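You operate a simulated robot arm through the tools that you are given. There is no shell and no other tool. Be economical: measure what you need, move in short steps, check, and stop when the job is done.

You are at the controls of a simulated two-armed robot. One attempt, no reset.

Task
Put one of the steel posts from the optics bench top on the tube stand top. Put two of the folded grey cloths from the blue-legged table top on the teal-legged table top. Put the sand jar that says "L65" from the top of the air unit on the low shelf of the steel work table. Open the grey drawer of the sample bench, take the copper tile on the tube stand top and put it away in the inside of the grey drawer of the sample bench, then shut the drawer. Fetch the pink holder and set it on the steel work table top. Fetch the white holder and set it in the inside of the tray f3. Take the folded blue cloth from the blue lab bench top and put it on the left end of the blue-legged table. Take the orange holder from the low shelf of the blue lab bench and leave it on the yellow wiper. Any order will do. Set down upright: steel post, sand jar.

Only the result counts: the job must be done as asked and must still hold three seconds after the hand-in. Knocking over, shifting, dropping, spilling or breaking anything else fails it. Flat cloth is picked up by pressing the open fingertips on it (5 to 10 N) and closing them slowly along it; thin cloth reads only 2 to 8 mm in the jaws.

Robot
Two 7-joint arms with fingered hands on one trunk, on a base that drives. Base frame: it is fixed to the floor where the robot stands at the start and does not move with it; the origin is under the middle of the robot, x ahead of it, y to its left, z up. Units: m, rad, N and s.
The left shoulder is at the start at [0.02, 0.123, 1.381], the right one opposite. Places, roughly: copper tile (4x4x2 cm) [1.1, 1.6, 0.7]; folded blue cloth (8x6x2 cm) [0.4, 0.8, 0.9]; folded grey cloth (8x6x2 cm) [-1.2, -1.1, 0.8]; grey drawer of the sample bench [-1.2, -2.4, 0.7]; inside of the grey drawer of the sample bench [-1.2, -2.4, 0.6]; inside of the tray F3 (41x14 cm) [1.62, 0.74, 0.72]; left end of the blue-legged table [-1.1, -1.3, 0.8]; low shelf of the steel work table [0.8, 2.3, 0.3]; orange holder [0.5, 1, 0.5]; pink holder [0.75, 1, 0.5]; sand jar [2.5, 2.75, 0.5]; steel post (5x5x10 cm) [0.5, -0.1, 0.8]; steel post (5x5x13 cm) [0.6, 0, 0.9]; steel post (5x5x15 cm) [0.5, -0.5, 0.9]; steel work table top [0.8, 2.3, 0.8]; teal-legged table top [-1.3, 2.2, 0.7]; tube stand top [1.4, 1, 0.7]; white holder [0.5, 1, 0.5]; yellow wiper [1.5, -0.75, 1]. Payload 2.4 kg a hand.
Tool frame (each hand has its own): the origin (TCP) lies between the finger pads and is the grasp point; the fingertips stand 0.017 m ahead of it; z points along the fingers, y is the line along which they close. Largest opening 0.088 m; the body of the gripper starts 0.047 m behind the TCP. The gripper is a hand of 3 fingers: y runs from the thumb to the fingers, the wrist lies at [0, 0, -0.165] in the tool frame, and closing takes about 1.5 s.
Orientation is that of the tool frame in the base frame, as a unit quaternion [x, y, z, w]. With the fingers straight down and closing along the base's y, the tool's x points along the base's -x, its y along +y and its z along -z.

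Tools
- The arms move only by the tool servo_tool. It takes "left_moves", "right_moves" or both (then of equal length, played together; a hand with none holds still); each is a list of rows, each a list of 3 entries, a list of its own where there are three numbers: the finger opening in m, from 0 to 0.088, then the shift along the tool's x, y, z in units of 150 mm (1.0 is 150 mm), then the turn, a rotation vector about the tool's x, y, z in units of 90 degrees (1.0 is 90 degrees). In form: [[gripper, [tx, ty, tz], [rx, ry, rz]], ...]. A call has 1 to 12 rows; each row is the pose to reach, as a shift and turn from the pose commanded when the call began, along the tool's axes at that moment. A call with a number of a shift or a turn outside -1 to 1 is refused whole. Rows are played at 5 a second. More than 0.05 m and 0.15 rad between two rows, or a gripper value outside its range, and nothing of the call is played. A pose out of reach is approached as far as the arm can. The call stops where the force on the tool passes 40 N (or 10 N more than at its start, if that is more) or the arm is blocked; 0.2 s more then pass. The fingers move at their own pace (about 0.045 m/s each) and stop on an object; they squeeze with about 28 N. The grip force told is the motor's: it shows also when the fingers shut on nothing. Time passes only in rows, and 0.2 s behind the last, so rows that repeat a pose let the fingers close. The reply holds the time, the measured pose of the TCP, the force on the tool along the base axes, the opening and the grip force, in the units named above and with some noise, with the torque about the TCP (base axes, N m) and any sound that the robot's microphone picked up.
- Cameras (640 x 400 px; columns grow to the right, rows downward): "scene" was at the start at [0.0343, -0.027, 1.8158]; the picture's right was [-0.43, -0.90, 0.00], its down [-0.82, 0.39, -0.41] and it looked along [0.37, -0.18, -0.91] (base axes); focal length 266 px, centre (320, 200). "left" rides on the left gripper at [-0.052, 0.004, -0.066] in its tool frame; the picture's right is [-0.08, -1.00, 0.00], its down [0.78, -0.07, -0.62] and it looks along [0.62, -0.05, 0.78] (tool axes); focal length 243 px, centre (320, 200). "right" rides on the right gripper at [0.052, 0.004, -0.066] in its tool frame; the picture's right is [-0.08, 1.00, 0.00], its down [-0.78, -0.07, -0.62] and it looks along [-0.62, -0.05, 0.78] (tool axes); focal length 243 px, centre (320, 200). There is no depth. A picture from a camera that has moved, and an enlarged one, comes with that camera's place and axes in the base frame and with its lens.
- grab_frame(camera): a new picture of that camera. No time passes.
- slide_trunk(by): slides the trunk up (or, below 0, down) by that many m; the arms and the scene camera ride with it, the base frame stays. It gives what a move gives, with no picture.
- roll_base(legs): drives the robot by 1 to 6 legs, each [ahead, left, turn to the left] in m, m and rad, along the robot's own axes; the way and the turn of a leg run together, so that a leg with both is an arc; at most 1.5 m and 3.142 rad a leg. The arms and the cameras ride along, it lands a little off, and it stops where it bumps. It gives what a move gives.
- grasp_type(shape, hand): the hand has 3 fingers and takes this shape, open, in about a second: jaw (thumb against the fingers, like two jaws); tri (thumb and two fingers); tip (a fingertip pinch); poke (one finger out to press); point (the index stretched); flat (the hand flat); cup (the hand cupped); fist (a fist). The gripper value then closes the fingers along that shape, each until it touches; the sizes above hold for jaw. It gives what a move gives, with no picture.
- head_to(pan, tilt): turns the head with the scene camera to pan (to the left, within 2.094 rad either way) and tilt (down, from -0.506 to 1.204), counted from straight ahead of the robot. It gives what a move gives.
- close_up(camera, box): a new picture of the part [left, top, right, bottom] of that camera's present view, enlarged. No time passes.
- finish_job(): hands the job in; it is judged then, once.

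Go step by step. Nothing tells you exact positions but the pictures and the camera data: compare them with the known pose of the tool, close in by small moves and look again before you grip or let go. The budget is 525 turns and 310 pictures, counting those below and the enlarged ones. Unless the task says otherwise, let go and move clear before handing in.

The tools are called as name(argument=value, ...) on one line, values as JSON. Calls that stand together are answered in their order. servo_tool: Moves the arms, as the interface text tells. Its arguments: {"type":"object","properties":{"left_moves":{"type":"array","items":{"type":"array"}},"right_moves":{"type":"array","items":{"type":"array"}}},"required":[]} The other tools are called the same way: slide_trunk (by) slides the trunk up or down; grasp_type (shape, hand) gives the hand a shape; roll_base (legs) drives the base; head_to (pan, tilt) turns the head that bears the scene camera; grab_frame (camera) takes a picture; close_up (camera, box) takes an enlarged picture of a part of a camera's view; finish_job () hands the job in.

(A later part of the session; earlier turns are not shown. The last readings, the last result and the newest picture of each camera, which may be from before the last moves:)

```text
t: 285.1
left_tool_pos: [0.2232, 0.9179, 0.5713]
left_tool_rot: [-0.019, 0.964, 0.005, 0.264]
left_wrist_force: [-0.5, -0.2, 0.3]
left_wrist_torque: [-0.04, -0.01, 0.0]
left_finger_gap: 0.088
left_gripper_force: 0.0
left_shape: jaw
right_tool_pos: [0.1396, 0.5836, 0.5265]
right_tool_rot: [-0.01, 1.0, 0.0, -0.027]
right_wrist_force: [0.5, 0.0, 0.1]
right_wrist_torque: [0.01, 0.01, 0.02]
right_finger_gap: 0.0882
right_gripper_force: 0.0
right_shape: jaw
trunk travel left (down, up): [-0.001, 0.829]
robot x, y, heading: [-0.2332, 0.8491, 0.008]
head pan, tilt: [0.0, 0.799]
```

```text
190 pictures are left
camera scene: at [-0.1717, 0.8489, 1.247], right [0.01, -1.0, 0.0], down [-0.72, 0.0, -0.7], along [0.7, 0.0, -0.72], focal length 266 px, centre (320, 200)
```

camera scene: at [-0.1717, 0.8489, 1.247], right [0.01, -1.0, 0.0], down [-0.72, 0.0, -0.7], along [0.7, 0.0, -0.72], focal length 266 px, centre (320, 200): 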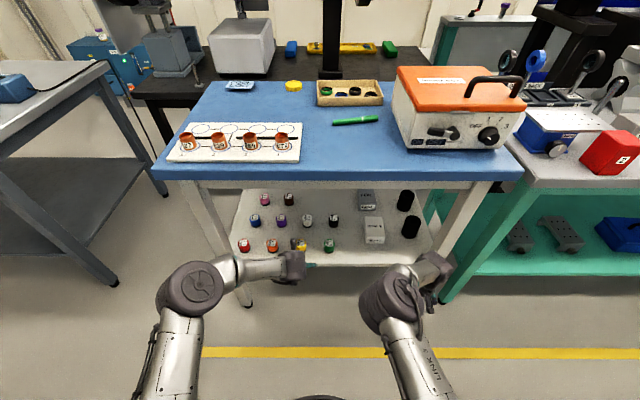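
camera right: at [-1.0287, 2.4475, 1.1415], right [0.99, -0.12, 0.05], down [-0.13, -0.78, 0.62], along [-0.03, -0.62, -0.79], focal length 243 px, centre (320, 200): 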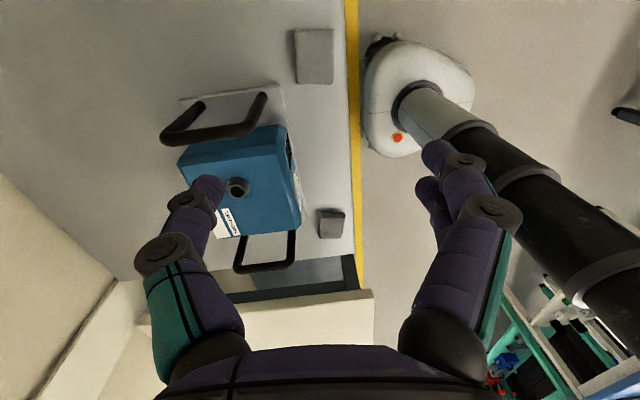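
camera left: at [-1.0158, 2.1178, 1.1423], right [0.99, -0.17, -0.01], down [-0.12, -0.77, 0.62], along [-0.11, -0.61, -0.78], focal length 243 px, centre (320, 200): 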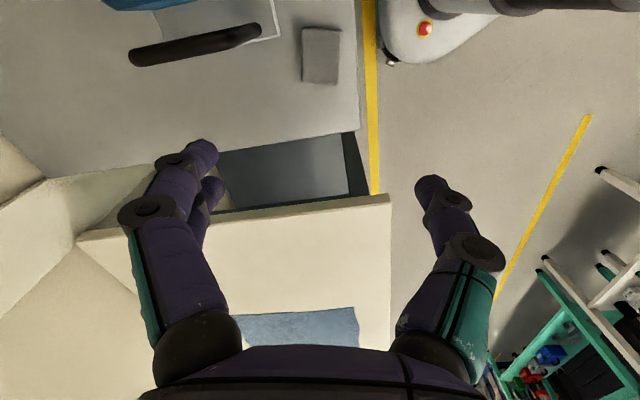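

grab_frame(camera="left")

```text
189 pictures are left
camera left: at [0.2344, 0.9225, 0.655], right [0.11, -0.99, 0.04], down [-0.98, -0.1, 0.14], along [-0.13, -0.06, -0.99], focal length 243 px, centre (320, 200)
```

left: 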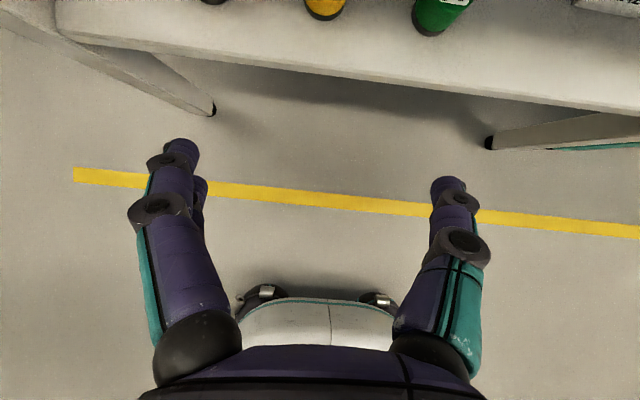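

The camera confirms the shelf at z≈0.41 and yellow right in front of white. I lower the hand outside the shelf, then roll in so the open fingers pass either side of yellow.

servo_tool(left_moves=[[0.088, [0.13, 0.0, 0.22], [0, 0, 0]], [0.088, [0.26, -0.02, 0.44], [0, 0, 0]], [0.088, [0.394, -0.03, 0.665], [0, 0, 0]]])

roll_base(legs=[[0.1, 0, -0.006]])

grab_frame(camera="left")

grab_frame(camera="scene")

```text
t: 285.9
left_tool_pos: [0.2246, 0.9137, 0.4569]
left_tool_rot: [-0.019, 0.965, 0.005, 0.263]
left_wrist_force: [-0.6, -0.3, -0.3]
left_wrist_torque: [0.0, 0.01, -0.01]
left_finger_gap: 0.0879
left_gripper_force: 0.2
left_shape: jaw
right_tool_pos: [0.1412, 0.5837, 0.5246]
right_tool_rot: [-0.01, 1.0, 0.0, -0.027]
right_wrist_force: [-0.2, 0.2, -0.2]
right_wrist_torque: [0.02, -0.02, -0.01]
right_finger_gap: 0.0878
right_gripper_force: 0.1
right_shape: jaw
trunk travel left (down, up): [-0.001, 0.829]
robot x, y, heading: [-0.2306, 0.8484, 0.007]
head pan, tilt: [0.0, 0.799]
```

```text
t: 287.0
left_tool_pos: [0.3231, 0.9107, 0.4567]
left_tool_rot: [-0.015, 0.965, 0.005, 0.263]
left_wrist_force: [0.2, 0.9, 0.0]
left_wrist_torque: [-0.01, -0.02, 0.01]
left_finger_gap: 0.0879
left_gripper_force: 0.1
left_shape: jaw
right_tool_pos: [0.2375, 0.5816, 0.5269]
right_tool_rot: [-0.007, 1.0, 0.0, -0.026]
right_wrist_force: [-0.1, -0.2, -0.2]
right_wrist_torque: [0.02, 0.04, 0.02]
right_finger_gap: 0.0878
right_gripper_force: 0.1
right_shape: jaw
trunk travel left (down, up): [-0.001, 0.829]
robot x, y, heading: [-0.131, 0.8453, 0.003]
head pan, tilt: [0.0, 0.799]
```

```text
188 pictures are left
camera left: at [0.3351, 0.9157, 0.5397], right [0.1, -0.99, 0.04], down [-0.99, -0.1, 0.14], along [-0.13, -0.06, -0.99], focal length 243 px, centre (320, 200)
```

left: 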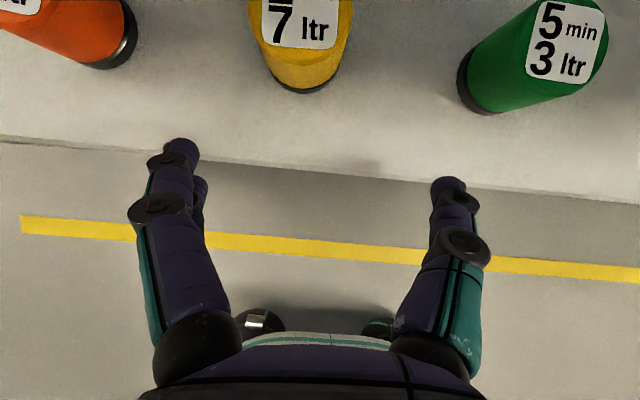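

```text
187 pictures are left
camera scene: at [-0.073, 0.8487, 1.247], right [0.0, -1.0, 0.0], down [-0.72, 0.0, -0.7], along [0.7, 0.0, -0.72], focal length 266 px, centre (320, 200)
```

scene: 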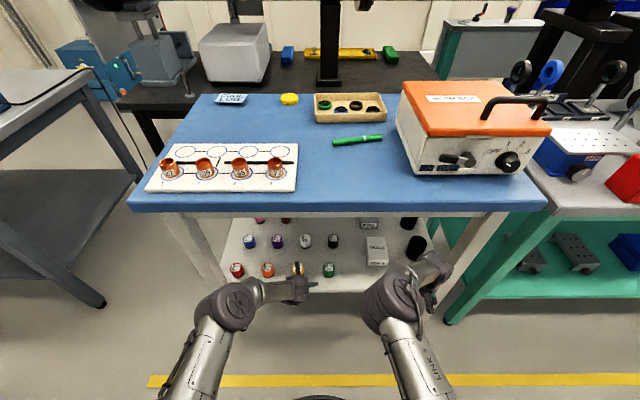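

servo_tool(left_moves=[[0.088, [-0.14, 0.04, 0.085], [0, 0, 0]], [0.088, [-0.287, 0.04, 0.17], [0, 0, 0]]])

grab_frame(camera="left")

grab_frame(camera="scene")

```text
t: 287.6
left_tool_pos: [0.373, 0.9188, 0.4569]
left_tool_rot: [-0.015, 0.965, 0.004, 0.262]
left_wrist_force: [0.9, 0.3, 0.8]
left_wrist_torque: [0.02, -0.04, 0.01]
left_finger_gap: 0.088
left_gripper_force: 0.0
left_shape: jaw
right_tool_pos: [0.238, 0.5802, 0.5248]
right_tool_rot: [-0.007, 1.0, 0.0, -0.027]
right_wrist_force: [-0.5, 0.6, 0.3]
right_wrist_torque: [-0.04, -0.03, -0.02]
right_finger_gap: 0.088
right_gripper_force: 0.0
right_shape: jaw
trunk travel left (down, up): [-0.001, 0.829]
robot x, y, heading: [-0.1322, 0.8539, -0.003]
head pan, tilt: [0.0, 0.799]
```

```text
186 pictures are left
camera left: at [0.3858, 0.9242, 0.5394], right [0.1, -0.99, 0.04], down [-0.99, -0.1, 0.14], along [-0.14, -0.06, -0.99], focal length 243 px, centre (320, 200)
```

left: 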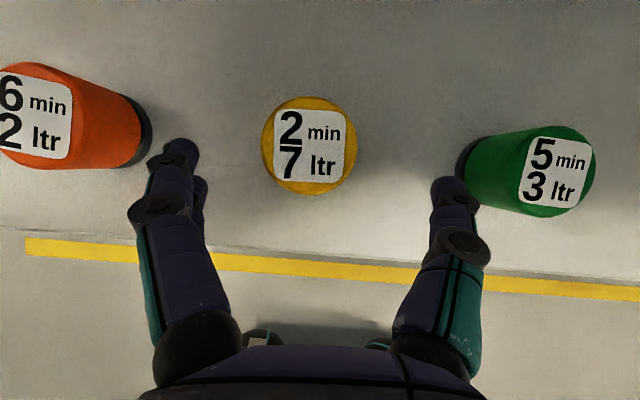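

```text
185 pictures are left
camera scene: at [-0.0728, 0.8487, 1.247], right [0.0, -1.0, 0.0], down [-0.72, 0.0, -0.7], along [0.7, 0.0, -0.72], focal length 266 px, centre (320, 200)
```

scene: 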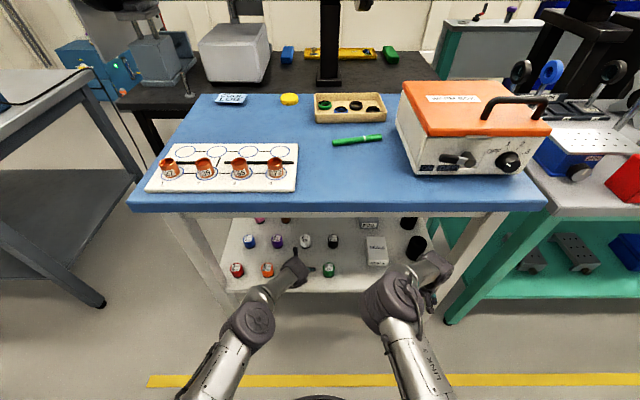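

roll_base(legs=[[0.08, 0, 0.0]])

grab_frame(camera="left")

```text
t: 288.7
left_tool_pos: [0.4517, 0.9194, 0.4562]
left_tool_rot: [-0.015, 0.965, 0.004, 0.263]
left_wrist_force: [0.8, -0.8, 0.6]
left_wrist_torque: [0.0, 0.0, 0.01]
left_finger_gap: 0.0879
left_gripper_force: 0.0
left_shape: jaw
right_tool_pos: [0.3152, 0.5808, 0.5246]
right_tool_rot: [-0.007, 1.0, 0.0, -0.027]
right_wrist_force: [-0.1, 0.6, 0.5]
right_wrist_torque: [-0.01, 0.0, 0.0]
right_finger_gap: 0.0876
right_gripper_force: 0.1
right_shape: jaw
trunk travel left (down, up): [-0.001, 0.829]
robot x, y, heading: [-0.0579, 0.8497, -0.002]
head pan, tilt: [0.0, 0.799]
```

```text
184 pictures are left
camera left: at [0.4637, 0.9245, 0.5398], right [0.1, -0.99, 0.04], down [-0.99, -0.1, 0.14], along [-0.13, -0.06, -0.99], focal length 243 px, centre (320, 200)
```

left: 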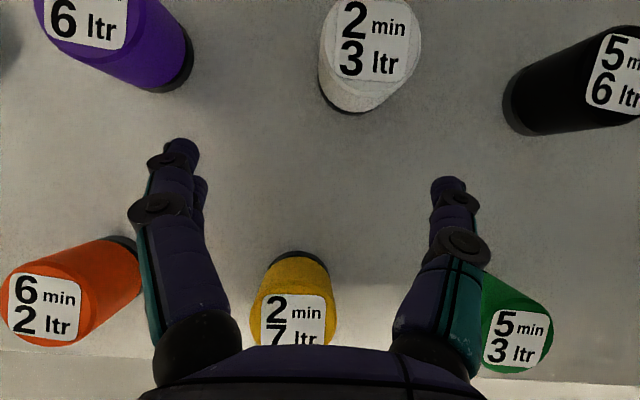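

roll_base(legs=[[0.052, -0.012, 0.0]])

grab_frame(camera="left")

grab_frame(camera="scene")

```text
t: 289.6
left_tool_pos: [0.5024, 0.9074, 0.458]
left_tool_rot: [-0.015, 0.965, 0.003, 0.263]
left_wrist_force: [-0.2, 0.4, 0.9]
left_wrist_torque: [-0.02, 0.0, 0.0]
left_finger_gap: 0.0879
left_gripper_force: 0.1
left_shape: jaw
right_tool_pos: [0.3668, 0.5687, 0.5265]
right_tool_rot: [-0.007, 1.0, -0.001, -0.026]
right_wrist_force: [-0.5, 0.0, 0.2]
right_wrist_torque: [0.02, 0.02, -0.04]
right_finger_gap: 0.0881
right_gripper_force: 0.1
right_shape: jaw
trunk travel left (down, up): [-0.001, 0.829]
robot x, y, heading: [-0.0049, 0.8388, -0.007]
head pan, tilt: [0.0, 0.799]
```

```text
183 pictures are left
camera left: at [0.5147, 0.9119, 0.5398], right [0.1, -0.99, 0.04], down [-0.99, -0.1, 0.14], along [-0.13, -0.06, -0.99], focal length 243 px, centre (320, 200)
```

left: 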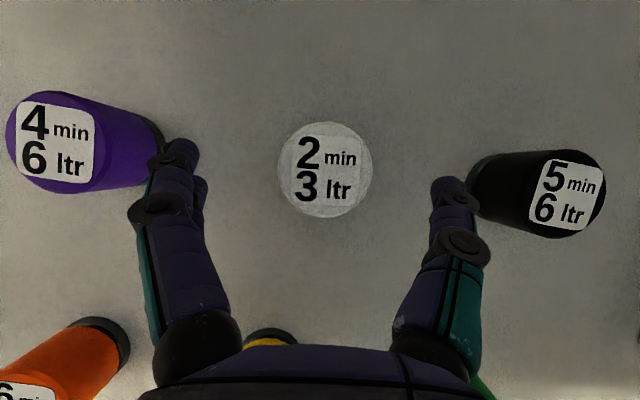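

```text
182 pictures are left
camera scene: at [0.0558, 0.8364, 1.247], right [0.0, -1.0, 0.0], down [-0.72, 0.0, -0.7], along [0.7, 0.0, -0.72], focal length 266 px, centre (320, 200)
```

scene: 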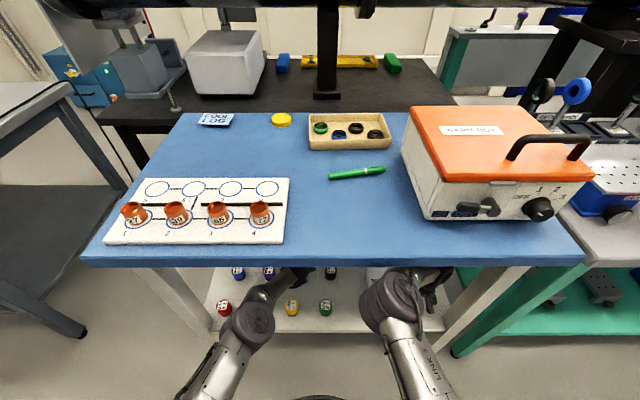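

White is centred between the fingers. I advance 2 cm along the fingers and close.

servo_tool(left_moves=[[0.088, [0, 0, 0.07], [0, 0, 0]], [0.088, [0, 0, 0.14], [0, 0, 0]], [0.06, [0, 0, 0.14], [0, 0, 0]], [0.04, [0, 0, 0.14], [0, 0, 0]], [0.02, [0, 0, 0.14], [0, 0, 0]], [0.01, [0, 0, 0.14], [0, 0, 0]], [0.01, [0, 0, 0.14], [0, 0, 0]], [0.01, [0, 0, 0.14], [0, 0, 0]]])

grab_frame(camera="left")

```text
t: 291.4
left_tool_pos: [0.5029, 0.907, 0.4566]
left_tool_rot: [-0.016, 0.965, 0.005, 0.263]
left_wrist_force: [-0.6, 0.0, 0.4]
left_wrist_torque: [0.0, -0.01, 0.02]
left_finger_gap: 0.0017
left_gripper_force: 15.1
left_shape: jaw
left hand out of reach, approached as far as the arm can: row 1, 2, 3, 4, 5, 6, 7, 8
right_tool_pos: [0.3665, 0.5693, 0.5263]
right_tool_rot: [-0.006, 1.0, 0.0, -0.027]
right_wrist_force: [0.5, -0.1, 0.2]
right_wrist_torque: [0.0, 0.02, 0.0]
right_finger_gap: 0.0881
right_gripper_force: 0.0
right_shape: jaw
trunk travel left (down, up): [-0.001, 0.829]
robot x, y, heading: [-0.0056, 0.8371, 0.001]
head pan, tilt: [0.0, 0.799]
```

```text
181 pictures are left
camera left: at [0.5148, 0.9119, 0.5397], right [0.1, -0.99, 0.04], down [-0.99, -0.1, 0.14], along [-0.14, -0.06, -0.99], focal length 243 px, centre (320, 200)
```

left: 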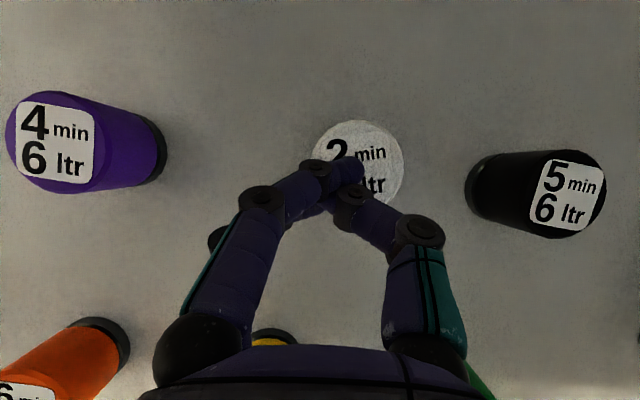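

The holders are a bit shorter than I thought and the arm was at full reach, so the fingers shut above it. I open, move the base 4 cm closer and go lower.

servo_tool(left_moves=[[0.01, [0, 0, -0.06], [0, 0, 0]], [0.088, [0, 0, -0.08], [0, 0, 0]], [0.088, [0, 0, -0.08], [0, 0, 0]], [0.088, [0, 0, -0.08], [0, 0, 0]], [0.088, [0, 0, -0.08], [0, 0, 0]], [0.088, [0, 0, -0.08], [0, 0, 0]]])

grab_frame(camera="left")

```text
t: 292.8
left_tool_pos: [0.4954, 0.9068, 0.4654]
left_tool_rot: [-0.015, 0.965, 0.004, 0.262]
left_wrist_force: [-0.9, 0.6, -0.2]
left_wrist_torque: [0.02, -0.01, -0.01]
left_finger_gap: 0.088
left_gripper_force: 0.1
left_shape: jaw
right_tool_pos: [0.3667, 0.5694, 0.5268]
right_tool_rot: [-0.007, 1.0, 0.0, -0.027]
right_wrist_force: [-1.1, 0.2, 0.1]
right_wrist_torque: [0.02, -0.02, -0.01]
right_finger_gap: 0.0878
right_gripper_force: 0.0
right_shape: jaw
trunk travel left (down, up): [-0.001, 0.829]
robot x, y, heading: [-0.0045, 0.8366, 0.002]
head pan, tilt: [0.0, 0.799]
```

```text
180 pictures are left
camera left: at [0.5081, 0.9119, 0.5499], right [0.1, -0.99, 0.04], down [-0.99, -0.1, 0.14], along [-0.14, -0.06, -0.99], focal length 243 px, centre (320, 200)
```

left: 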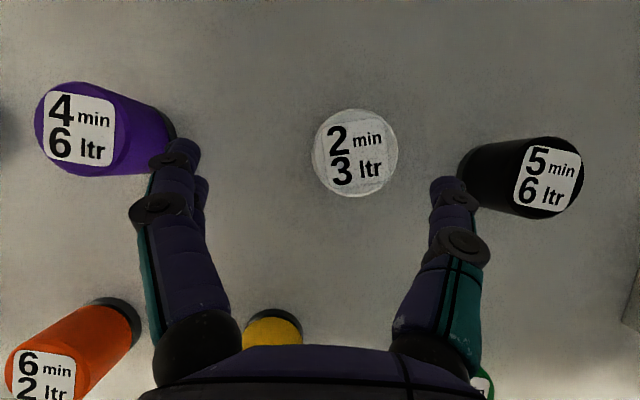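

roll_base(legs=[[0.035, -0.013, 0.0]])

servo_tool(left_moves=[[0.088, [0.1, 0, 0.07], [0, 0, 0]], [0.088, [0.2, 0, 0.14], [0, 0, 0]], [0.088, [0.25, 0, 0.19], [0, 0, 0]]])

grab_frame(camera="left")

```text
t: 293.7
left_tool_pos: [0.5149, 0.9037, 0.479]
left_tool_rot: [-0.02, 0.962, 0.012, 0.271]
left_wrist_force: [-0.4, 0.3, -0.4]
left_wrist_torque: [-0.06, 0.03, 0.01]
left_finger_gap: 0.0881
left_gripper_force: 0.0
left_shape: jaw
right_tool_pos: [0.3929, 0.5594, 0.5312]
right_tool_rot: [-0.011, 1.0, 0.003, -0.019]
right_wrist_force: [0.3, 0.2, -0.6]
right_wrist_torque: [0.0, 0.04, 0.02]
right_finger_gap: 0.0878
right_gripper_force: 0.1
right_shape: jaw
trunk travel left (down, up): [-0.001, 0.829]
robot x, y, heading: [0.0272, 0.8284, 0.009]
head pan, tilt: [0.0, 0.799]
```

```text
t: 294.5
left_tool_pos: [0.5009, 0.9122, 0.4218]
left_tool_rot: [-0.018, 0.965, -0.01, 0.262]
left_wrist_force: [-0.1, 0.3, -0.4]
left_wrist_torque: [0.01, 0.02, 0.01]
left_finger_gap: 0.0881
left_gripper_force: 0.1
left_shape: jaw
right_tool_pos: [0.3994, 0.5714, 0.5281]
right_tool_rot: [-0.001, 0.999, -0.016, -0.03]
right_wrist_force: [0.6, -0.3, -0.7]
right_wrist_torque: [-0.03, 0.02, 0.0]
right_finger_gap: 0.0879
right_gripper_force: 0.0
right_shape: jaw
trunk travel left (down, up): [-0.001, 0.829]
robot x, y, heading: [0.0289, 0.8298, -0.005]
head pan, tilt: [0.0, 0.799]
```

```text
179 pictures are left
camera left: at [0.5132, 0.9196, 0.5045], right [0.1, -0.99, 0.07], down [-0.99, -0.09, 0.14], along [-0.13, -0.08, -0.99], focal length 243 px, centre (320, 200)
```

left: 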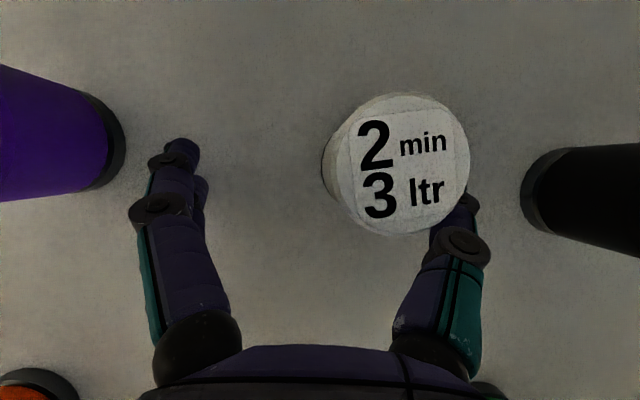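

servo_tool(left_moves=[[0.088, [0, -0.07, 0], [0, 0, 0]], [0.088, [-0.04, -0.14, 0.02], [0, 0, 0]], [0.088, [-0.08, -0.14, 0.047], [0, 0, 0]]])

grab_frame(camera="left")

grab_frame(camera="right")

```text
t: 295.3
left_tool_pos: [0.5024, 0.904, 0.4214]
left_tool_rot: [-0.018, 0.965, -0.009, 0.263]
left_wrist_force: [-1.0, 0.9, -0.3]
left_wrist_torque: [-0.02, 0.02, 0.01]
left_finger_gap: 0.0879
left_gripper_force: 0.0
left_shape: jaw
left hand out of reach, approached as far as the arm can: row 2, 3
right_tool_pos: [0.399, 0.5737, 0.5301]
right_tool_rot: [0.0, 0.999, -0.016, -0.031]
right_wrist_force: [-0.2, 0.2, -0.1]
right_wrist_torque: [0.01, 0.02, 0.03]
right_finger_gap: 0.0879
right_gripper_force: 0.1
right_shape: jaw
trunk travel left (down, up): [-0.001, 0.829]
robot x, y, heading: [0.0261, 0.8258, -0.003]
head pan, tilt: [0.0, 0.799]
```

```text
178 pictures are left
camera left: at [0.5141, 0.9097, 0.5039], right [0.1, -0.99, 0.07], down [-0.99, -0.09, 0.14], along [-0.14, -0.08, -0.99], focal length 243 px, centre (320, 200)
```

left: 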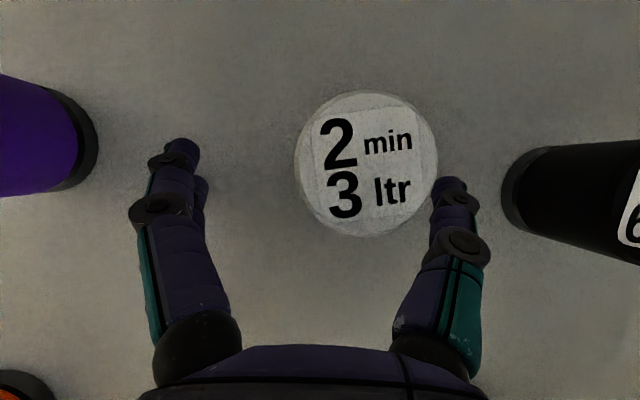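

```text
177 pictures are left
camera right: at [0.3522, 0.5778, 0.5976], right [0.08, 1.0, -0.04], down [0.82, -0.05, 0.57], along [0.57, -0.08, -0.82], focal length 243 px, centre (320, 200)
```

right: 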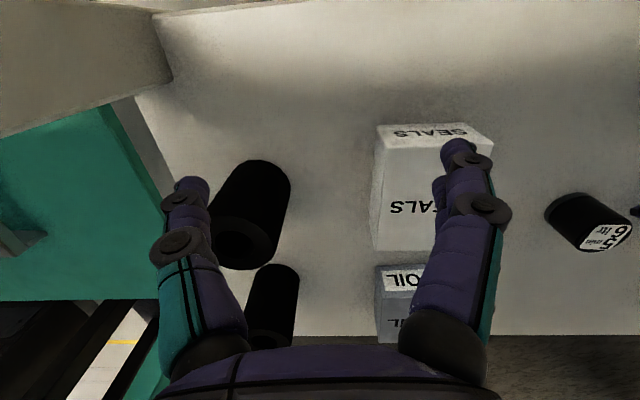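

The right hand hovers close over other things on the shelf; I pull it straight back out first.

servo_tool(right_moves=[[0.088, [0.2, 0, 0], [0, 0, 0]], [0.088, [0.4, 0, 0], [0, 0, 0]], [0.088, [0.6, 0, 0], [0, 0, 0]], [0.088, [0.8, 0, 0], [0, 0, 0]], [0.088, [1.0, 0, 0], [0, 0, 0]]])

grab_frame(camera="scene")

```text
t: 296.5
left_tool_pos: [0.5014, 0.8959, 0.4196]
left_tool_rot: [-0.02, 0.965, -0.005, 0.261]
left_wrist_force: [-0.6, -0.1, -0.7]
left_wrist_torque: [-0.05, 0.01, -0.04]
left_finger_gap: 0.0882
left_gripper_force: 0.0
left_shape: jaw
right_tool_pos: [0.2449, 0.5611, 0.5425]
right_tool_rot: [0.001, 1.0, -0.015, -0.027]
right_wrist_force: [-0.7, 0.7, 0.3]
right_wrist_torque: [0.02, -0.02, 0.02]
right_finger_gap: 0.0881
right_gripper_force: 0.0
right_shape: jaw
trunk travel left (down, up): [-0.001, 0.829]
robot x, y, heading: [0.0245, 0.823, -0.001]
head pan, tilt: [0.0, 0.799]
```

```text
176 pictures are left
camera scene: at [0.0653, 0.8129, 1.2513], right [0.0, -1.0, -0.01], down [-0.71, 0.01, -0.71], along [0.71, 0.0, -0.71], focal length 266 px, centre (320, 200)
```

scene: 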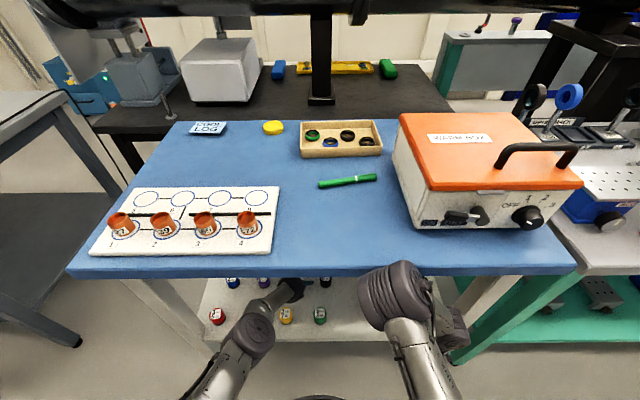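

The scene camera shows the body tipped slightly, so the base is pressing against something; I back off 2 cm, then pitch the hand further for reach.

roll_base(legs=[[-0.02, 0, 0]])

servo_tool(left_moves=[[0.088, [0, 0, 0], [0, -0.06, 0]], [0.088, [0, 0, 0], [0, -0.12, 0]], [0.088, [0, 0, 0], [0, -0.17, 0]]])

grab_frame(camera="left")

grab_frame(camera="scene")

```text
t: 297.1
left_tool_pos: [0.507, 0.8881, 0.4151]
left_tool_rot: [-0.009, 0.966, -0.016, 0.259]
left_wrist_force: [-1.9, -5.0, 14.9]
left_wrist_torque: [0.94, 0.11, 0.13]
left_finger_gap: 0.0878
left_gripper_force: 0.1
left_shape: jaw
right_tool_pos: [0.2466, 0.5593, 0.5438]
right_tool_rot: [0.014, 0.999, -0.023, -0.029]
right_wrist_force: [-0.2, 0.6, -0.7]
right_wrist_torque: [-0.01, -0.01, -0.01]
right_finger_gap: 0.0881
right_gripper_force: 0.0
right_shape: jaw
trunk travel left (down, up): [-0.001, 0.829]
robot x, y, heading: [0.0282, 0.8177, -0.026]
head pan, tilt: [0.0, 0.799]
stopped in leg 1: the robot was blocked; the commanded pose is now the measured one
```

```text
t: 297.9
left_tool_pos: [0.5068, 0.8905, 0.4158]
left_tool_rot: [-0.013, 0.922, -0.011, 0.386]
left_wrist_force: [-4.4, -4.3, 15.3]
left_wrist_torque: [0.9, 0.14, 0.28]
left_finger_gap: 0.088
left_gripper_force: 0.1
left_shape: jaw
right_tool_pos: [0.2467, 0.5606, 0.542]
right_tool_rot: [0.01, 0.999, -0.021, -0.029]
right_wrist_force: [-1.1, -0.5, -0.3]
right_wrist_torque: [0.02, 0.0, 0.03]
right_finger_gap: 0.0882
right_gripper_force: 0.1
right_shape: jaw
trunk travel left (down, up): [-0.001, 0.829]
robot x, y, heading: [0.0232, 0.8239, -0.015]
head pan, tilt: [0.0, 0.799]
```

```text
175 pictures are left
camera left: at [0.4963, 0.8981, 0.4985], right [0.08, -0.99, 0.09], down [-0.99, -0.09, -0.12], along [0.12, -0.08, -0.99], focal length 243 px, centre (320, 200)
```

left: 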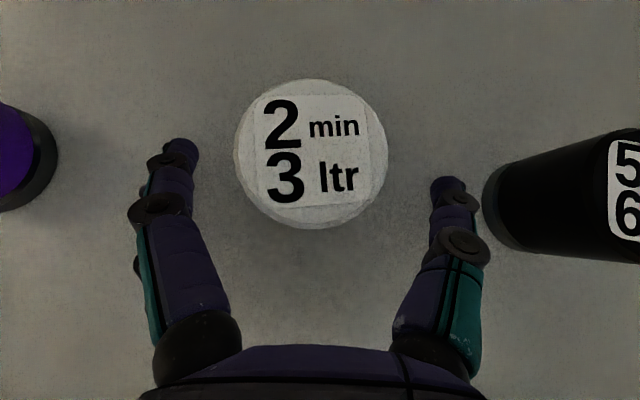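

```text
174 pictures are left
camera scene: at [0.0675, 0.8117, 1.2483], right [-0.02, -1.0, -0.01], down [-0.71, 0.02, -0.71], along [0.71, -0.01, -0.71], focal length 266 px, centre (320, 200)
```

scene: 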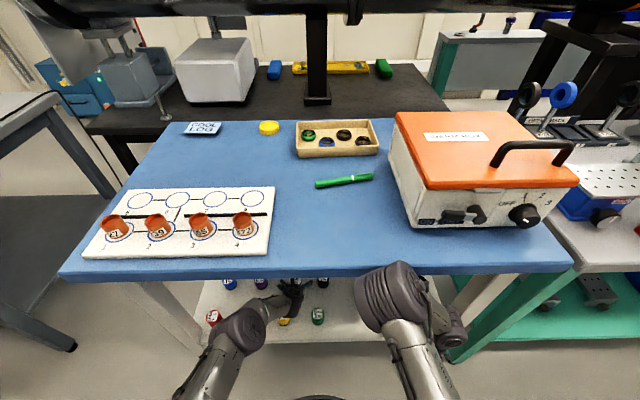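

The white holder is now well centred between the fingers, so I grip it here before backing off.

servo_tool(left_moves=[[0.07, [0, 0, -0.03], [0, 0, 0]], [0.05, [0, 0, -0.03], [0, 0, 0]], [0.035, [0, 0, -0.03], [0, 0, 0]], [0.02, [0, 0, -0.03], [0, 0, 0]], [0.01, [0, 0, -0.03], [0, 0, 0]], [0.01, [0, 0, -0.03], [0, 0, 0]], [0.01, [0, 0, -0.03], [0, 0, 0]]])

grab_frame(camera="left")

```text
t: 299.6
left_tool_pos: [0.5035, 0.8934, 0.419]
left_tool_rot: [-0.016, 0.922, -0.008, 0.386]
left_wrist_force: [-0.1, 8.5, 34.9]
left_wrist_torque: [1.34, -0.05, 0.05]
left_finger_gap: 0.0356
left_gripper_force: 27.8
left_shape: jaw
right_tool_pos: [0.2477, 0.5613, 0.5406]
right_tool_rot: [0.009, 0.999, -0.02, -0.031]
right_wrist_force: [-0.5, -0.4, -0.4]
right_wrist_torque: [-0.03, 0.03, 0.0]
right_finger_gap: 0.088
right_gripper_force: 0.0
right_shape: jaw
trunk travel left (down, up): [-0.001, 0.829]
robot x, y, heading: [0.0217, 0.8225, -0.018]
head pan, tilt: [0.0, 0.799]
```

```text
173 pictures are left
camera left: at [0.4946, 0.9014, 0.502], right [0.08, -0.99, 0.09], down [-0.99, -0.09, -0.12], along [0.13, -0.08, -0.99], focal length 243 px, centre (320, 200)
```

left: 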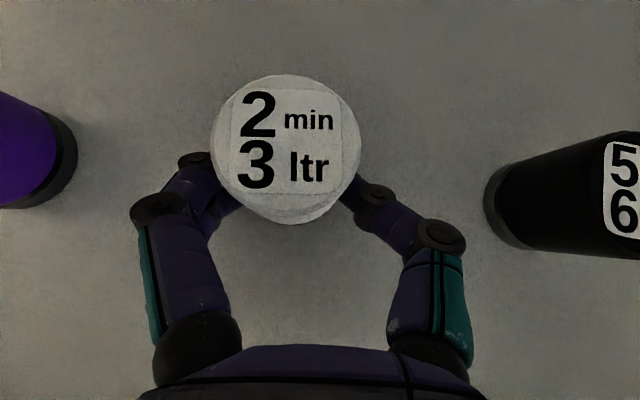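

servo_tool(left_moves=[[0.01, [-0.07, 0, -0.07], [0, 0, 0]], [0.01, [-0.14, 0, -0.14], [0, 0, 0]], [0.01, [-0.2, 0, -0.2], [0, 0, 0]]])

grab_frame(camera="left")

grab_frame(camera="scene")

```text
t: 300.4
left_tool_pos: [0.5008, 0.8943, 0.4602]
left_tool_rot: [-0.015, 0.923, -0.011, 0.383]
left_wrist_force: [1.3, -0.2, -0.6]
left_wrist_torque: [-0.03, -0.01, -0.01]
left_finger_gap: 0.0347
left_gripper_force: 28.0
left_shape: jaw
right_tool_pos: [0.2485, 0.5615, 0.5415]
right_tool_rot: [0.009, 0.999, -0.02, -0.031]
right_wrist_force: [0.1, 0.8, -0.2]
right_wrist_torque: [-0.03, 0.02, 0.03]
right_finger_gap: 0.0881
right_gripper_force: 0.0
right_shape: jaw
trunk travel left (down, up): [-0.001, 0.829]
robot x, y, heading: [0.0269, 0.8201, -0.019]
head pan, tilt: [0.0, 0.799]
```

```text
172 pictures are left
camera left: at [0.4919, 0.9019, 0.5432], right [0.08, -0.99, 0.09], down [-0.99, -0.09, -0.11], along [0.12, -0.08, -0.99], focal length 243 px, centre (320, 200)
```

left: 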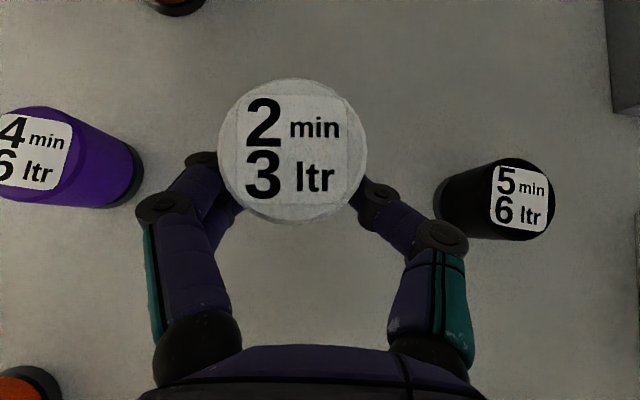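

```text
171 pictures are left
camera scene: at [0.0681, 0.8117, 1.248], right [-0.02, -1.0, -0.01], down [-0.71, 0.02, -0.71], along [0.71, -0.01, -0.71], focal length 266 px, centre (320, 200)
```

scene: 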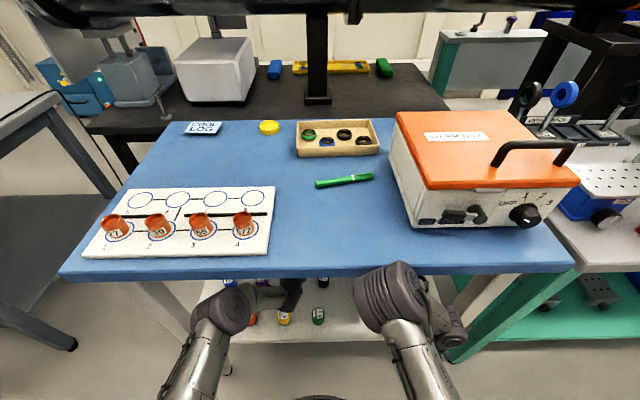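

White is in hand. I lift it above the front row and try backing off gently.

servo_tool(left_moves=[[0.01, [-0.07, 0, -0.07], [0, 0, 0]], [0.01, [-0.14, 0, -0.14], [0, 0, 0]], [0.01, [-0.2, 0, -0.2], [0, 0, 0]]])

roll_base(legs=[[-0.03, 0, 0]])

grab_frame(camera="scene")

```text
t: 301.4
left_tool_pos: [0.4933, 0.9232, 0.4964]
left_tool_rot: [-0.034, 0.925, -0.009, 0.379]
left_wrist_force: [0.1, -0.4, -0.6]
left_wrist_torque: [0.0, 0.02, 0.03]
left_finger_gap: 0.0346
left_gripper_force: 28.5
left_shape: jaw
right_tool_pos: [0.2485, 0.5811, 0.5403]
right_tool_rot: [-0.009, 0.999, -0.026, -0.036]
right_wrist_force: [1.6, -1.1, 0.0]
right_wrist_torque: [0.05, 0.05, 0.03]
right_finger_gap: 0.0881
right_gripper_force: 0.1
right_shape: jaw
trunk travel left (down, up): [-0.001, 0.829]
robot x, y, heading: [0.0115, 0.8311, 0.023]
head pan, tilt: [0.0, 0.799]
stopped in row 3 (left hand): the arm was blocked; the commanded pose is now the measured one
```

```text
t: 302.2
left_tool_pos: [0.4645, 0.9207, 0.4947]
left_tool_rot: [-0.033, 0.925, -0.008, 0.378]
left_wrist_force: [0.6, 0.9, -0.9]
left_wrist_torque: [0.02, 0.0, 0.03]
left_finger_gap: 0.0344
left_gripper_force: 27.9
left_shape: jaw
right_tool_pos: [0.2213, 0.5788, 0.539]
right_tool_rot: [-0.008, 0.999, -0.026, -0.038]
right_wrist_force: [-0.2, 0.5, 0.2]
right_wrist_torque: [0.01, -0.02, 0.0]
right_finger_gap: 0.0879
right_gripper_force: 0.1
right_shape: jaw
trunk travel left (down, up): [-0.001, 0.829]
robot x, y, heading: [-0.0169, 0.8229, 0.019]
head pan, tilt: [0.0, 0.799]
```

```text
170 pictures are left
camera scene: at [0.0436, 0.8272, 1.247], right [0.02, -1.0, 0.0], down [-0.72, -0.01, -0.7], along [0.7, 0.01, -0.72], focal length 266 px, centre (320, 200)
```

scene: 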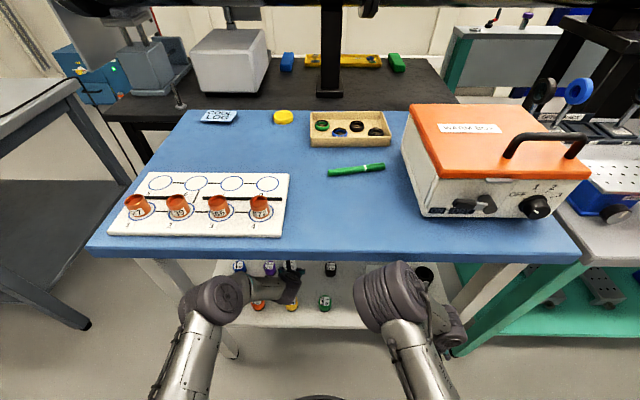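

Free now, and the bench items look unmoved. I back out fully.

roll_base(legs=[[-0.25, 0, -0.019]])

grab_frame(camera="scene")

close_up(camera="scene", box=[220, 170, 460, 320])

```text
t: 304.0
left_tool_pos: [0.2143, 0.9093, 0.4937]
left_tool_rot: [-0.025, 0.926, -0.011, 0.377]
left_wrist_force: [-0.5, -0.1, -2.0]
left_wrist_torque: [0.0, 0.0, 0.0]
left_finger_gap: 0.0348
left_gripper_force: 27.5
left_shape: jaw
right_tool_pos: [-0.0355, 0.5713, 0.5389]
right_tool_rot: [0.002, 0.999, -0.025, -0.038]
right_wrist_force: [0.7, -0.7, 0.0]
right_wrist_torque: [0.04, 0.0, 0.02]
right_finger_gap: 0.0879
right_gripper_force: 0.0
right_shape: jaw
trunk travel left (down, up): [-0.001, 0.829]
robot x, y, heading: [-0.2689, 0.8227, 0.001]
head pan, tilt: [0.0, 0.799]
```

```text
169 pictures are left
camera scene: at [-0.208, 0.8239, 1.247], right [0.0, -1.0, 0.0], down [-0.72, 0.0, -0.7], along [0.7, 0.0, -0.72], focal length 266 px, centre (320, 200)
```

scene: 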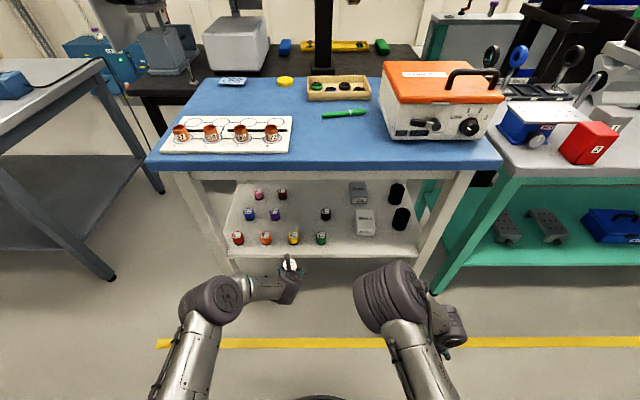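

```text
2.67 times, centred on (340, 245) of scene
camera zoom: at [-0.208, 0.8239, 1.247], right [0.0, -1.0, 0.0], down [-0.72, 0.0, -0.7], along [0.7, 0.0, -0.72], focal length 710 px, centre (267, 80)
```

zoom: 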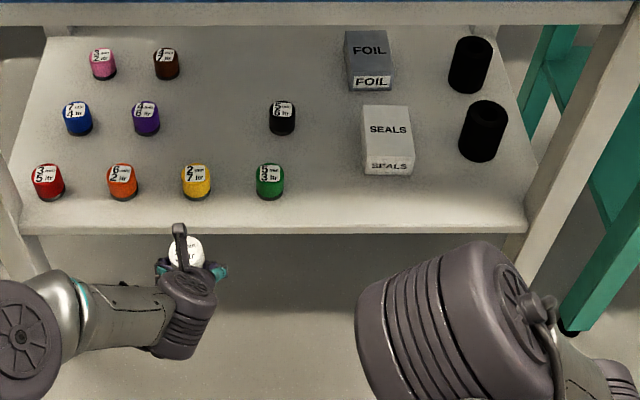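

All other holders stand as before. For orange I shift the base so the left arm (with white) is beyond the bench's end, and extend the right hand low outside the shelf.

roll_base(legs=[[0, 0.34, 0]])

servo_tool(left_moves=[[0.01, [0, 0.2, 0], [0, 0, 0]], [0.01, [0, 0.4, 0], [0, 0, 0]], [0.01, [0, 0.6, 0], [0, 0, 0]], [0.01, [0, 0.8, 0], [0, 0, 0]], [0.01, [0, 0.9, 0], [0, 0, 0]]], right_moves=[[0.088, [-0.2, 0.2, 0], [-0.016, -0.08, 0]], [0.088, [-0.4, 0.4, 0.1], [-0.032, -0.157, 0]], [0.088, [-0.6, 0.6, 0.3], [-0.032, -0.157, 0]], [0.088, [-0.8, 0.8, 0.5], [-0.032, -0.157, 0]], [0.088, [-1.0, 0.8, 0.72], [-0.032, -0.157, 0]]])

grab_frame(camera="right")

grab_frame(camera="scene")

```text
t: 306.2
left_tool_pos: [0.2162, 1.2446, 0.4937]
left_tool_rot: [-0.023, 0.926, -0.013, 0.377]
left_wrist_force: [0.4, 0.1, -0.4]
left_wrist_torque: [0.02, 0.01, -0.01]
left_finger_gap: 0.0345
left_gripper_force: 27.8
left_shape: jaw
right_tool_pos: [-0.0342, 0.908, 0.5391]
right_tool_rot: [0.004, 0.999, -0.025, -0.038]
right_wrist_force: [-0.6, 0.5, 1.4]
right_wrist_torque: [0.0, 0.0, 0.0]
right_finger_gap: 0.0877
right_gripper_force: 0.0
right_shape: jaw
trunk travel left (down, up): [-0.001, 0.829]
robot x, y, heading: [-0.2689, 1.1622, -0.004]
head pan, tilt: [0.0, 0.799]
```

```text
refused: row 3 steps farther than a row can; nothing moved
```

```text
167 pictures are left
camera right: at [-0.0806, 0.9155, 0.6082], right [0.09, 0.99, -0.06], down [0.82, -0.04, 0.56], along [0.56, -0.1, -0.82], focal length 243 px, centre (320, 200)
```

right: 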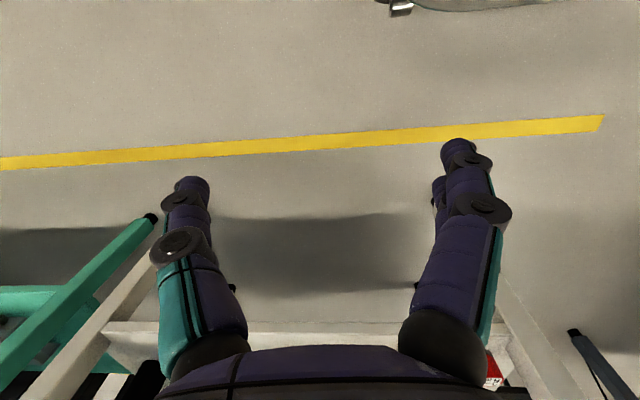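

```text
166 pictures are left
camera scene: at [-0.207, 1.1608, 1.247], right [-0.01, -1.0, 0.0], down [-0.72, 0.0, -0.7], along [0.7, 0.0, -0.72], focal length 266 px, centre (320, 200)
```

scene: 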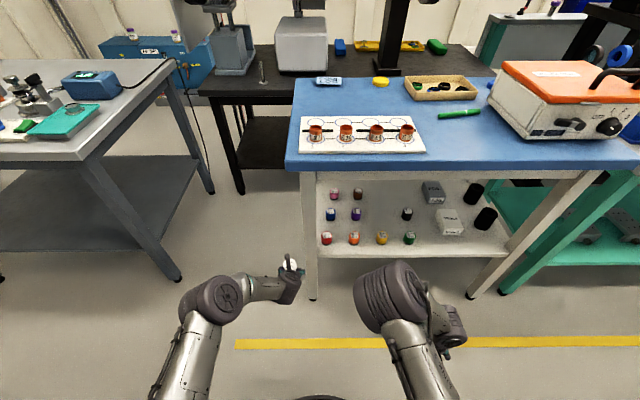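

servo_tool(left_moves=[[0.01, [0, 0.15, 0], [0, 0, 0]], [0.01, [0, 0.3, 0], [0, 0, 0]], [0.01, [0, 0.45, 0], [0, 0, 0]], [0.01, [0, 0.6, 0], [0, 0, 0]], [0.01, [0, 0.75, 0], [0, 0, 0]], [0.01, [0, 0.9, 0], [0, 0, 0]]], right_moves=[[0.088, [-0.17, 0.15, 0], [-0.016, -0.08, 0]], [0.088, [-0.34, 0.3, 0.12], [-0.032, -0.157, 0]], [0.088, [-0.51, 0.45, 0.24], [-0.032, -0.157, 0]], [0.088, [-0.68, 0.6, 0.38], [-0.032, -0.157, 0]], [0.088, [-0.85, 0.7, 0.54], [-0.032, -0.157, 0]], [0.088, [-1.0, 0.8, 0.72], [-0.032, -0.157, 0]]])

servo_tool(right_moves=[[0.088, [-0.15, 0, 0], [0, 0, 0]], [0.088, [-0.25, 0, 0], [0, 0, 0]]])

grab_frame(camera="right")

```text
t: 307.6
left_tool_pos: [0.2118, 1.3798, 0.4902]
left_tool_rot: [-0.023, 0.925, -0.012, 0.378]
left_wrist_force: [-0.2, 0.3, -1.3]
left_wrist_torque: [0.01, -0.04, 0.02]
left_finger_gap: 0.0344
left_gripper_force: 28.3
left_shape: jaw
right_tool_pos: [0.1106, 1.0202, 0.4131]
right_tool_rot: [0.002, 0.996, 0.0, 0.085]
right_wrist_force: [-0.9, 0.5, -0.2]
right_wrist_torque: [-0.01, 0.0, -0.02]
right_finger_gap: 0.0877
right_gripper_force: 0.1
right_shape: jaw
trunk travel left (down, up): [-0.001, 0.829]
robot x, y, heading: [-0.2669, 1.1633, -0.005]
head pan, tilt: [0.0, 0.799]
```

```text
t: 308.2
left_tool_pos: [0.2108, 1.3786, 0.4907]
left_tool_rot: [-0.024, 0.926, -0.011, 0.377]
left_wrist_force: [-0.3, 0.6, -1.5]
left_wrist_torque: [-0.02, 0.05, -0.03]
left_finger_gap: 0.0346
left_gripper_force: 27.8
left_shape: jaw
right_tool_pos: [0.1459, 1.0194, 0.4211]
right_tool_rot: [0.001, 0.996, 0.0, 0.085]
right_wrist_force: [-0.4, -1.2, 0.2]
right_wrist_torque: [0.0, -0.05, -0.02]
right_finger_gap: 0.088
right_gripper_force: 0.1
right_shape: jaw
trunk travel left (down, up): [-0.001, 0.829]
robot x, y, heading: [-0.2678, 1.1621, -0.009]
head pan, tilt: [0.0, 0.799]
```

```text
165 pictures are left
camera right: at [0.0839, 1.0244, 0.4766], right [0.09, 1.0, 0.01], down [0.66, -0.07, 0.75], along [0.74, -0.05, -0.67], focal length 243 px, centre (320, 200)
```

right: 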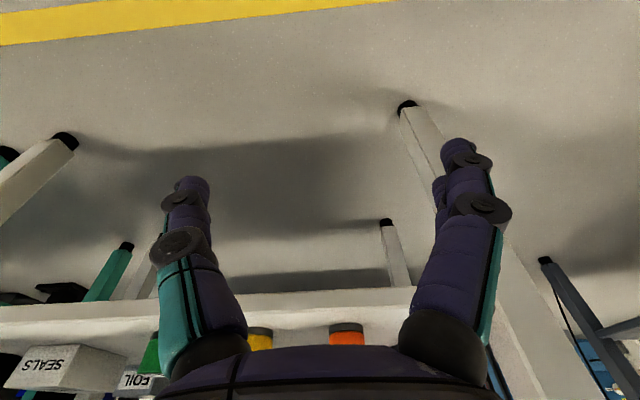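

servo_tool(right_moves=[[0.088, [0, 0.07, -0.08], [0, 0, 0]]])

roll_base(legs=[[0.19, 0, 0.005]])

grab_frame(camera="right")

grab_frame(camera="scene")

```text
t: 308.6
left_tool_pos: [0.2111, 1.3785, 0.4913]
left_tool_rot: [-0.023, 0.926, -0.012, 0.377]
left_wrist_force: [-0.4, -0.8, 0.1]
left_wrist_torque: [0.03, 0.01, 0.0]
left_finger_gap: 0.0343
left_gripper_force: 27.8
left_shape: jaw
right_tool_pos: [0.1427, 1.0307, 0.4323]
right_tool_rot: [0.001, 0.996, 0.0, 0.085]
right_wrist_force: [-0.8, 0.6, 0.2]
right_wrist_torque: [0.0, -0.03, 0.03]
right_finger_gap: 0.088
right_gripper_force: 0.1
right_shape: jaw
trunk travel left (down, up): [-0.001, 0.829]
robot x, y, heading: [-0.2662, 1.1606, -0.004]
head pan, tilt: [0.0, 0.799]
```

```text
t: 310.2
left_tool_pos: [0.4018, 1.3781, 0.4915]
left_tool_rot: [-0.023, 0.926, -0.012, 0.377]
left_wrist_force: [0.1, -0.6, -1.1]
left_wrist_torque: [0.01, -0.03, 0.01]
left_finger_gap: 0.0344
left_gripper_force: 27.9
left_shape: jaw
right_tool_pos: [0.3328, 1.0308, 0.4335]
right_tool_rot: [0.001, 0.996, -0.001, 0.085]
right_wrist_force: [-0.1, 0.3, 0.3]
right_wrist_torque: [0.01, 0.01, -0.03]
right_finger_gap: 0.0879
right_gripper_force: 0.0
right_shape: jaw
trunk travel left (down, up): [-0.001, 0.829]
robot x, y, heading: [-0.077, 1.1624, -0.002]
head pan, tilt: [0.0, 0.799]
```

```text
164 pictures are left
camera right: at [0.2715, 1.0337, 0.4887], right [0.09, 1.0, 0.01], down [0.66, -0.07, 0.75], along [0.74, -0.06, -0.67], focal length 243 px, centre (320, 200)
```

right: 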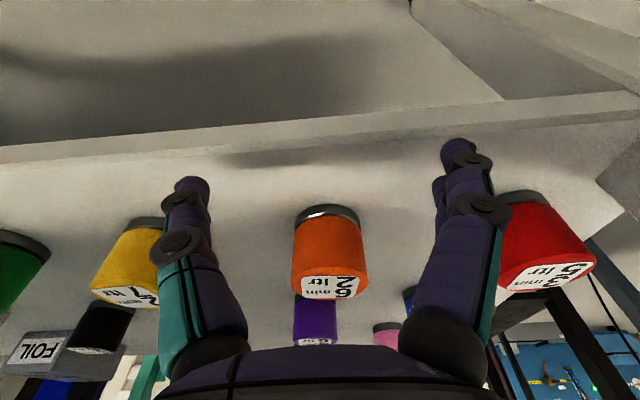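

```text
163 pictures are left
camera scene: at [-0.0176, 1.16, 1.247], right [-0.01, -1.0, 0.0], down [-0.72, 0.0, -0.7], along [0.7, 0.0, -0.72], focal length 266 px, centre (320, 200)
```

scene: 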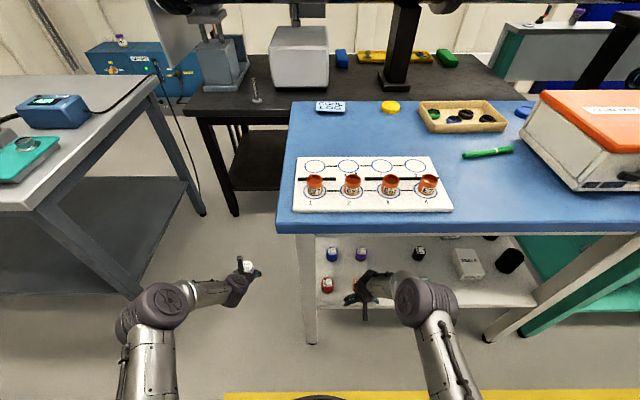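

Orange is centred. I roll 6 cm further and close.

roll_base(legs=[[0.06, 0.0, 0.0]])

grab_frame(camera="right")

```text
t: 311.1
left_tool_pos: [0.4628, 1.3766, 0.4903]
left_tool_rot: [-0.022, 0.926, -0.013, 0.377]
left_wrist_force: [1.5, -0.8, -0.6]
left_wrist_torque: [0.0, -0.03, -0.04]
left_finger_gap: 0.0345
left_gripper_force: 28.0
left_shape: jaw
right_tool_pos: [0.3912, 1.0285, 0.4342]
right_tool_rot: [0.002, 0.996, 0.0, 0.086]
right_wrist_force: [0.2, 0.3, 0.2]
right_wrist_torque: [0.02, 0.01, -0.04]
right_finger_gap: 0.0881
right_gripper_force: 0.0
right_shape: jaw
trunk travel left (down, up): [-0.001, 0.829]
robot x, y, heading: [-0.0177, 1.1616, -0.004]
head pan, tilt: [0.0, 0.799]
```

```text
162 pictures are left
camera right: at [0.331, 1.033, 0.4888], right [0.09, 1.0, 0.01], down [0.66, -0.07, 0.75], along [0.74, -0.06, -0.67], focal length 243 px, centre (320, 200)
```

right: 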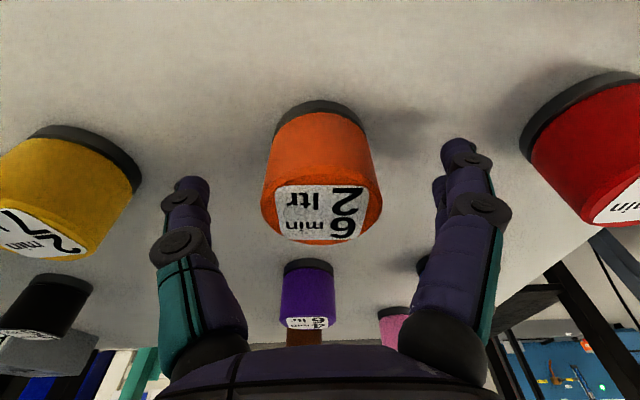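

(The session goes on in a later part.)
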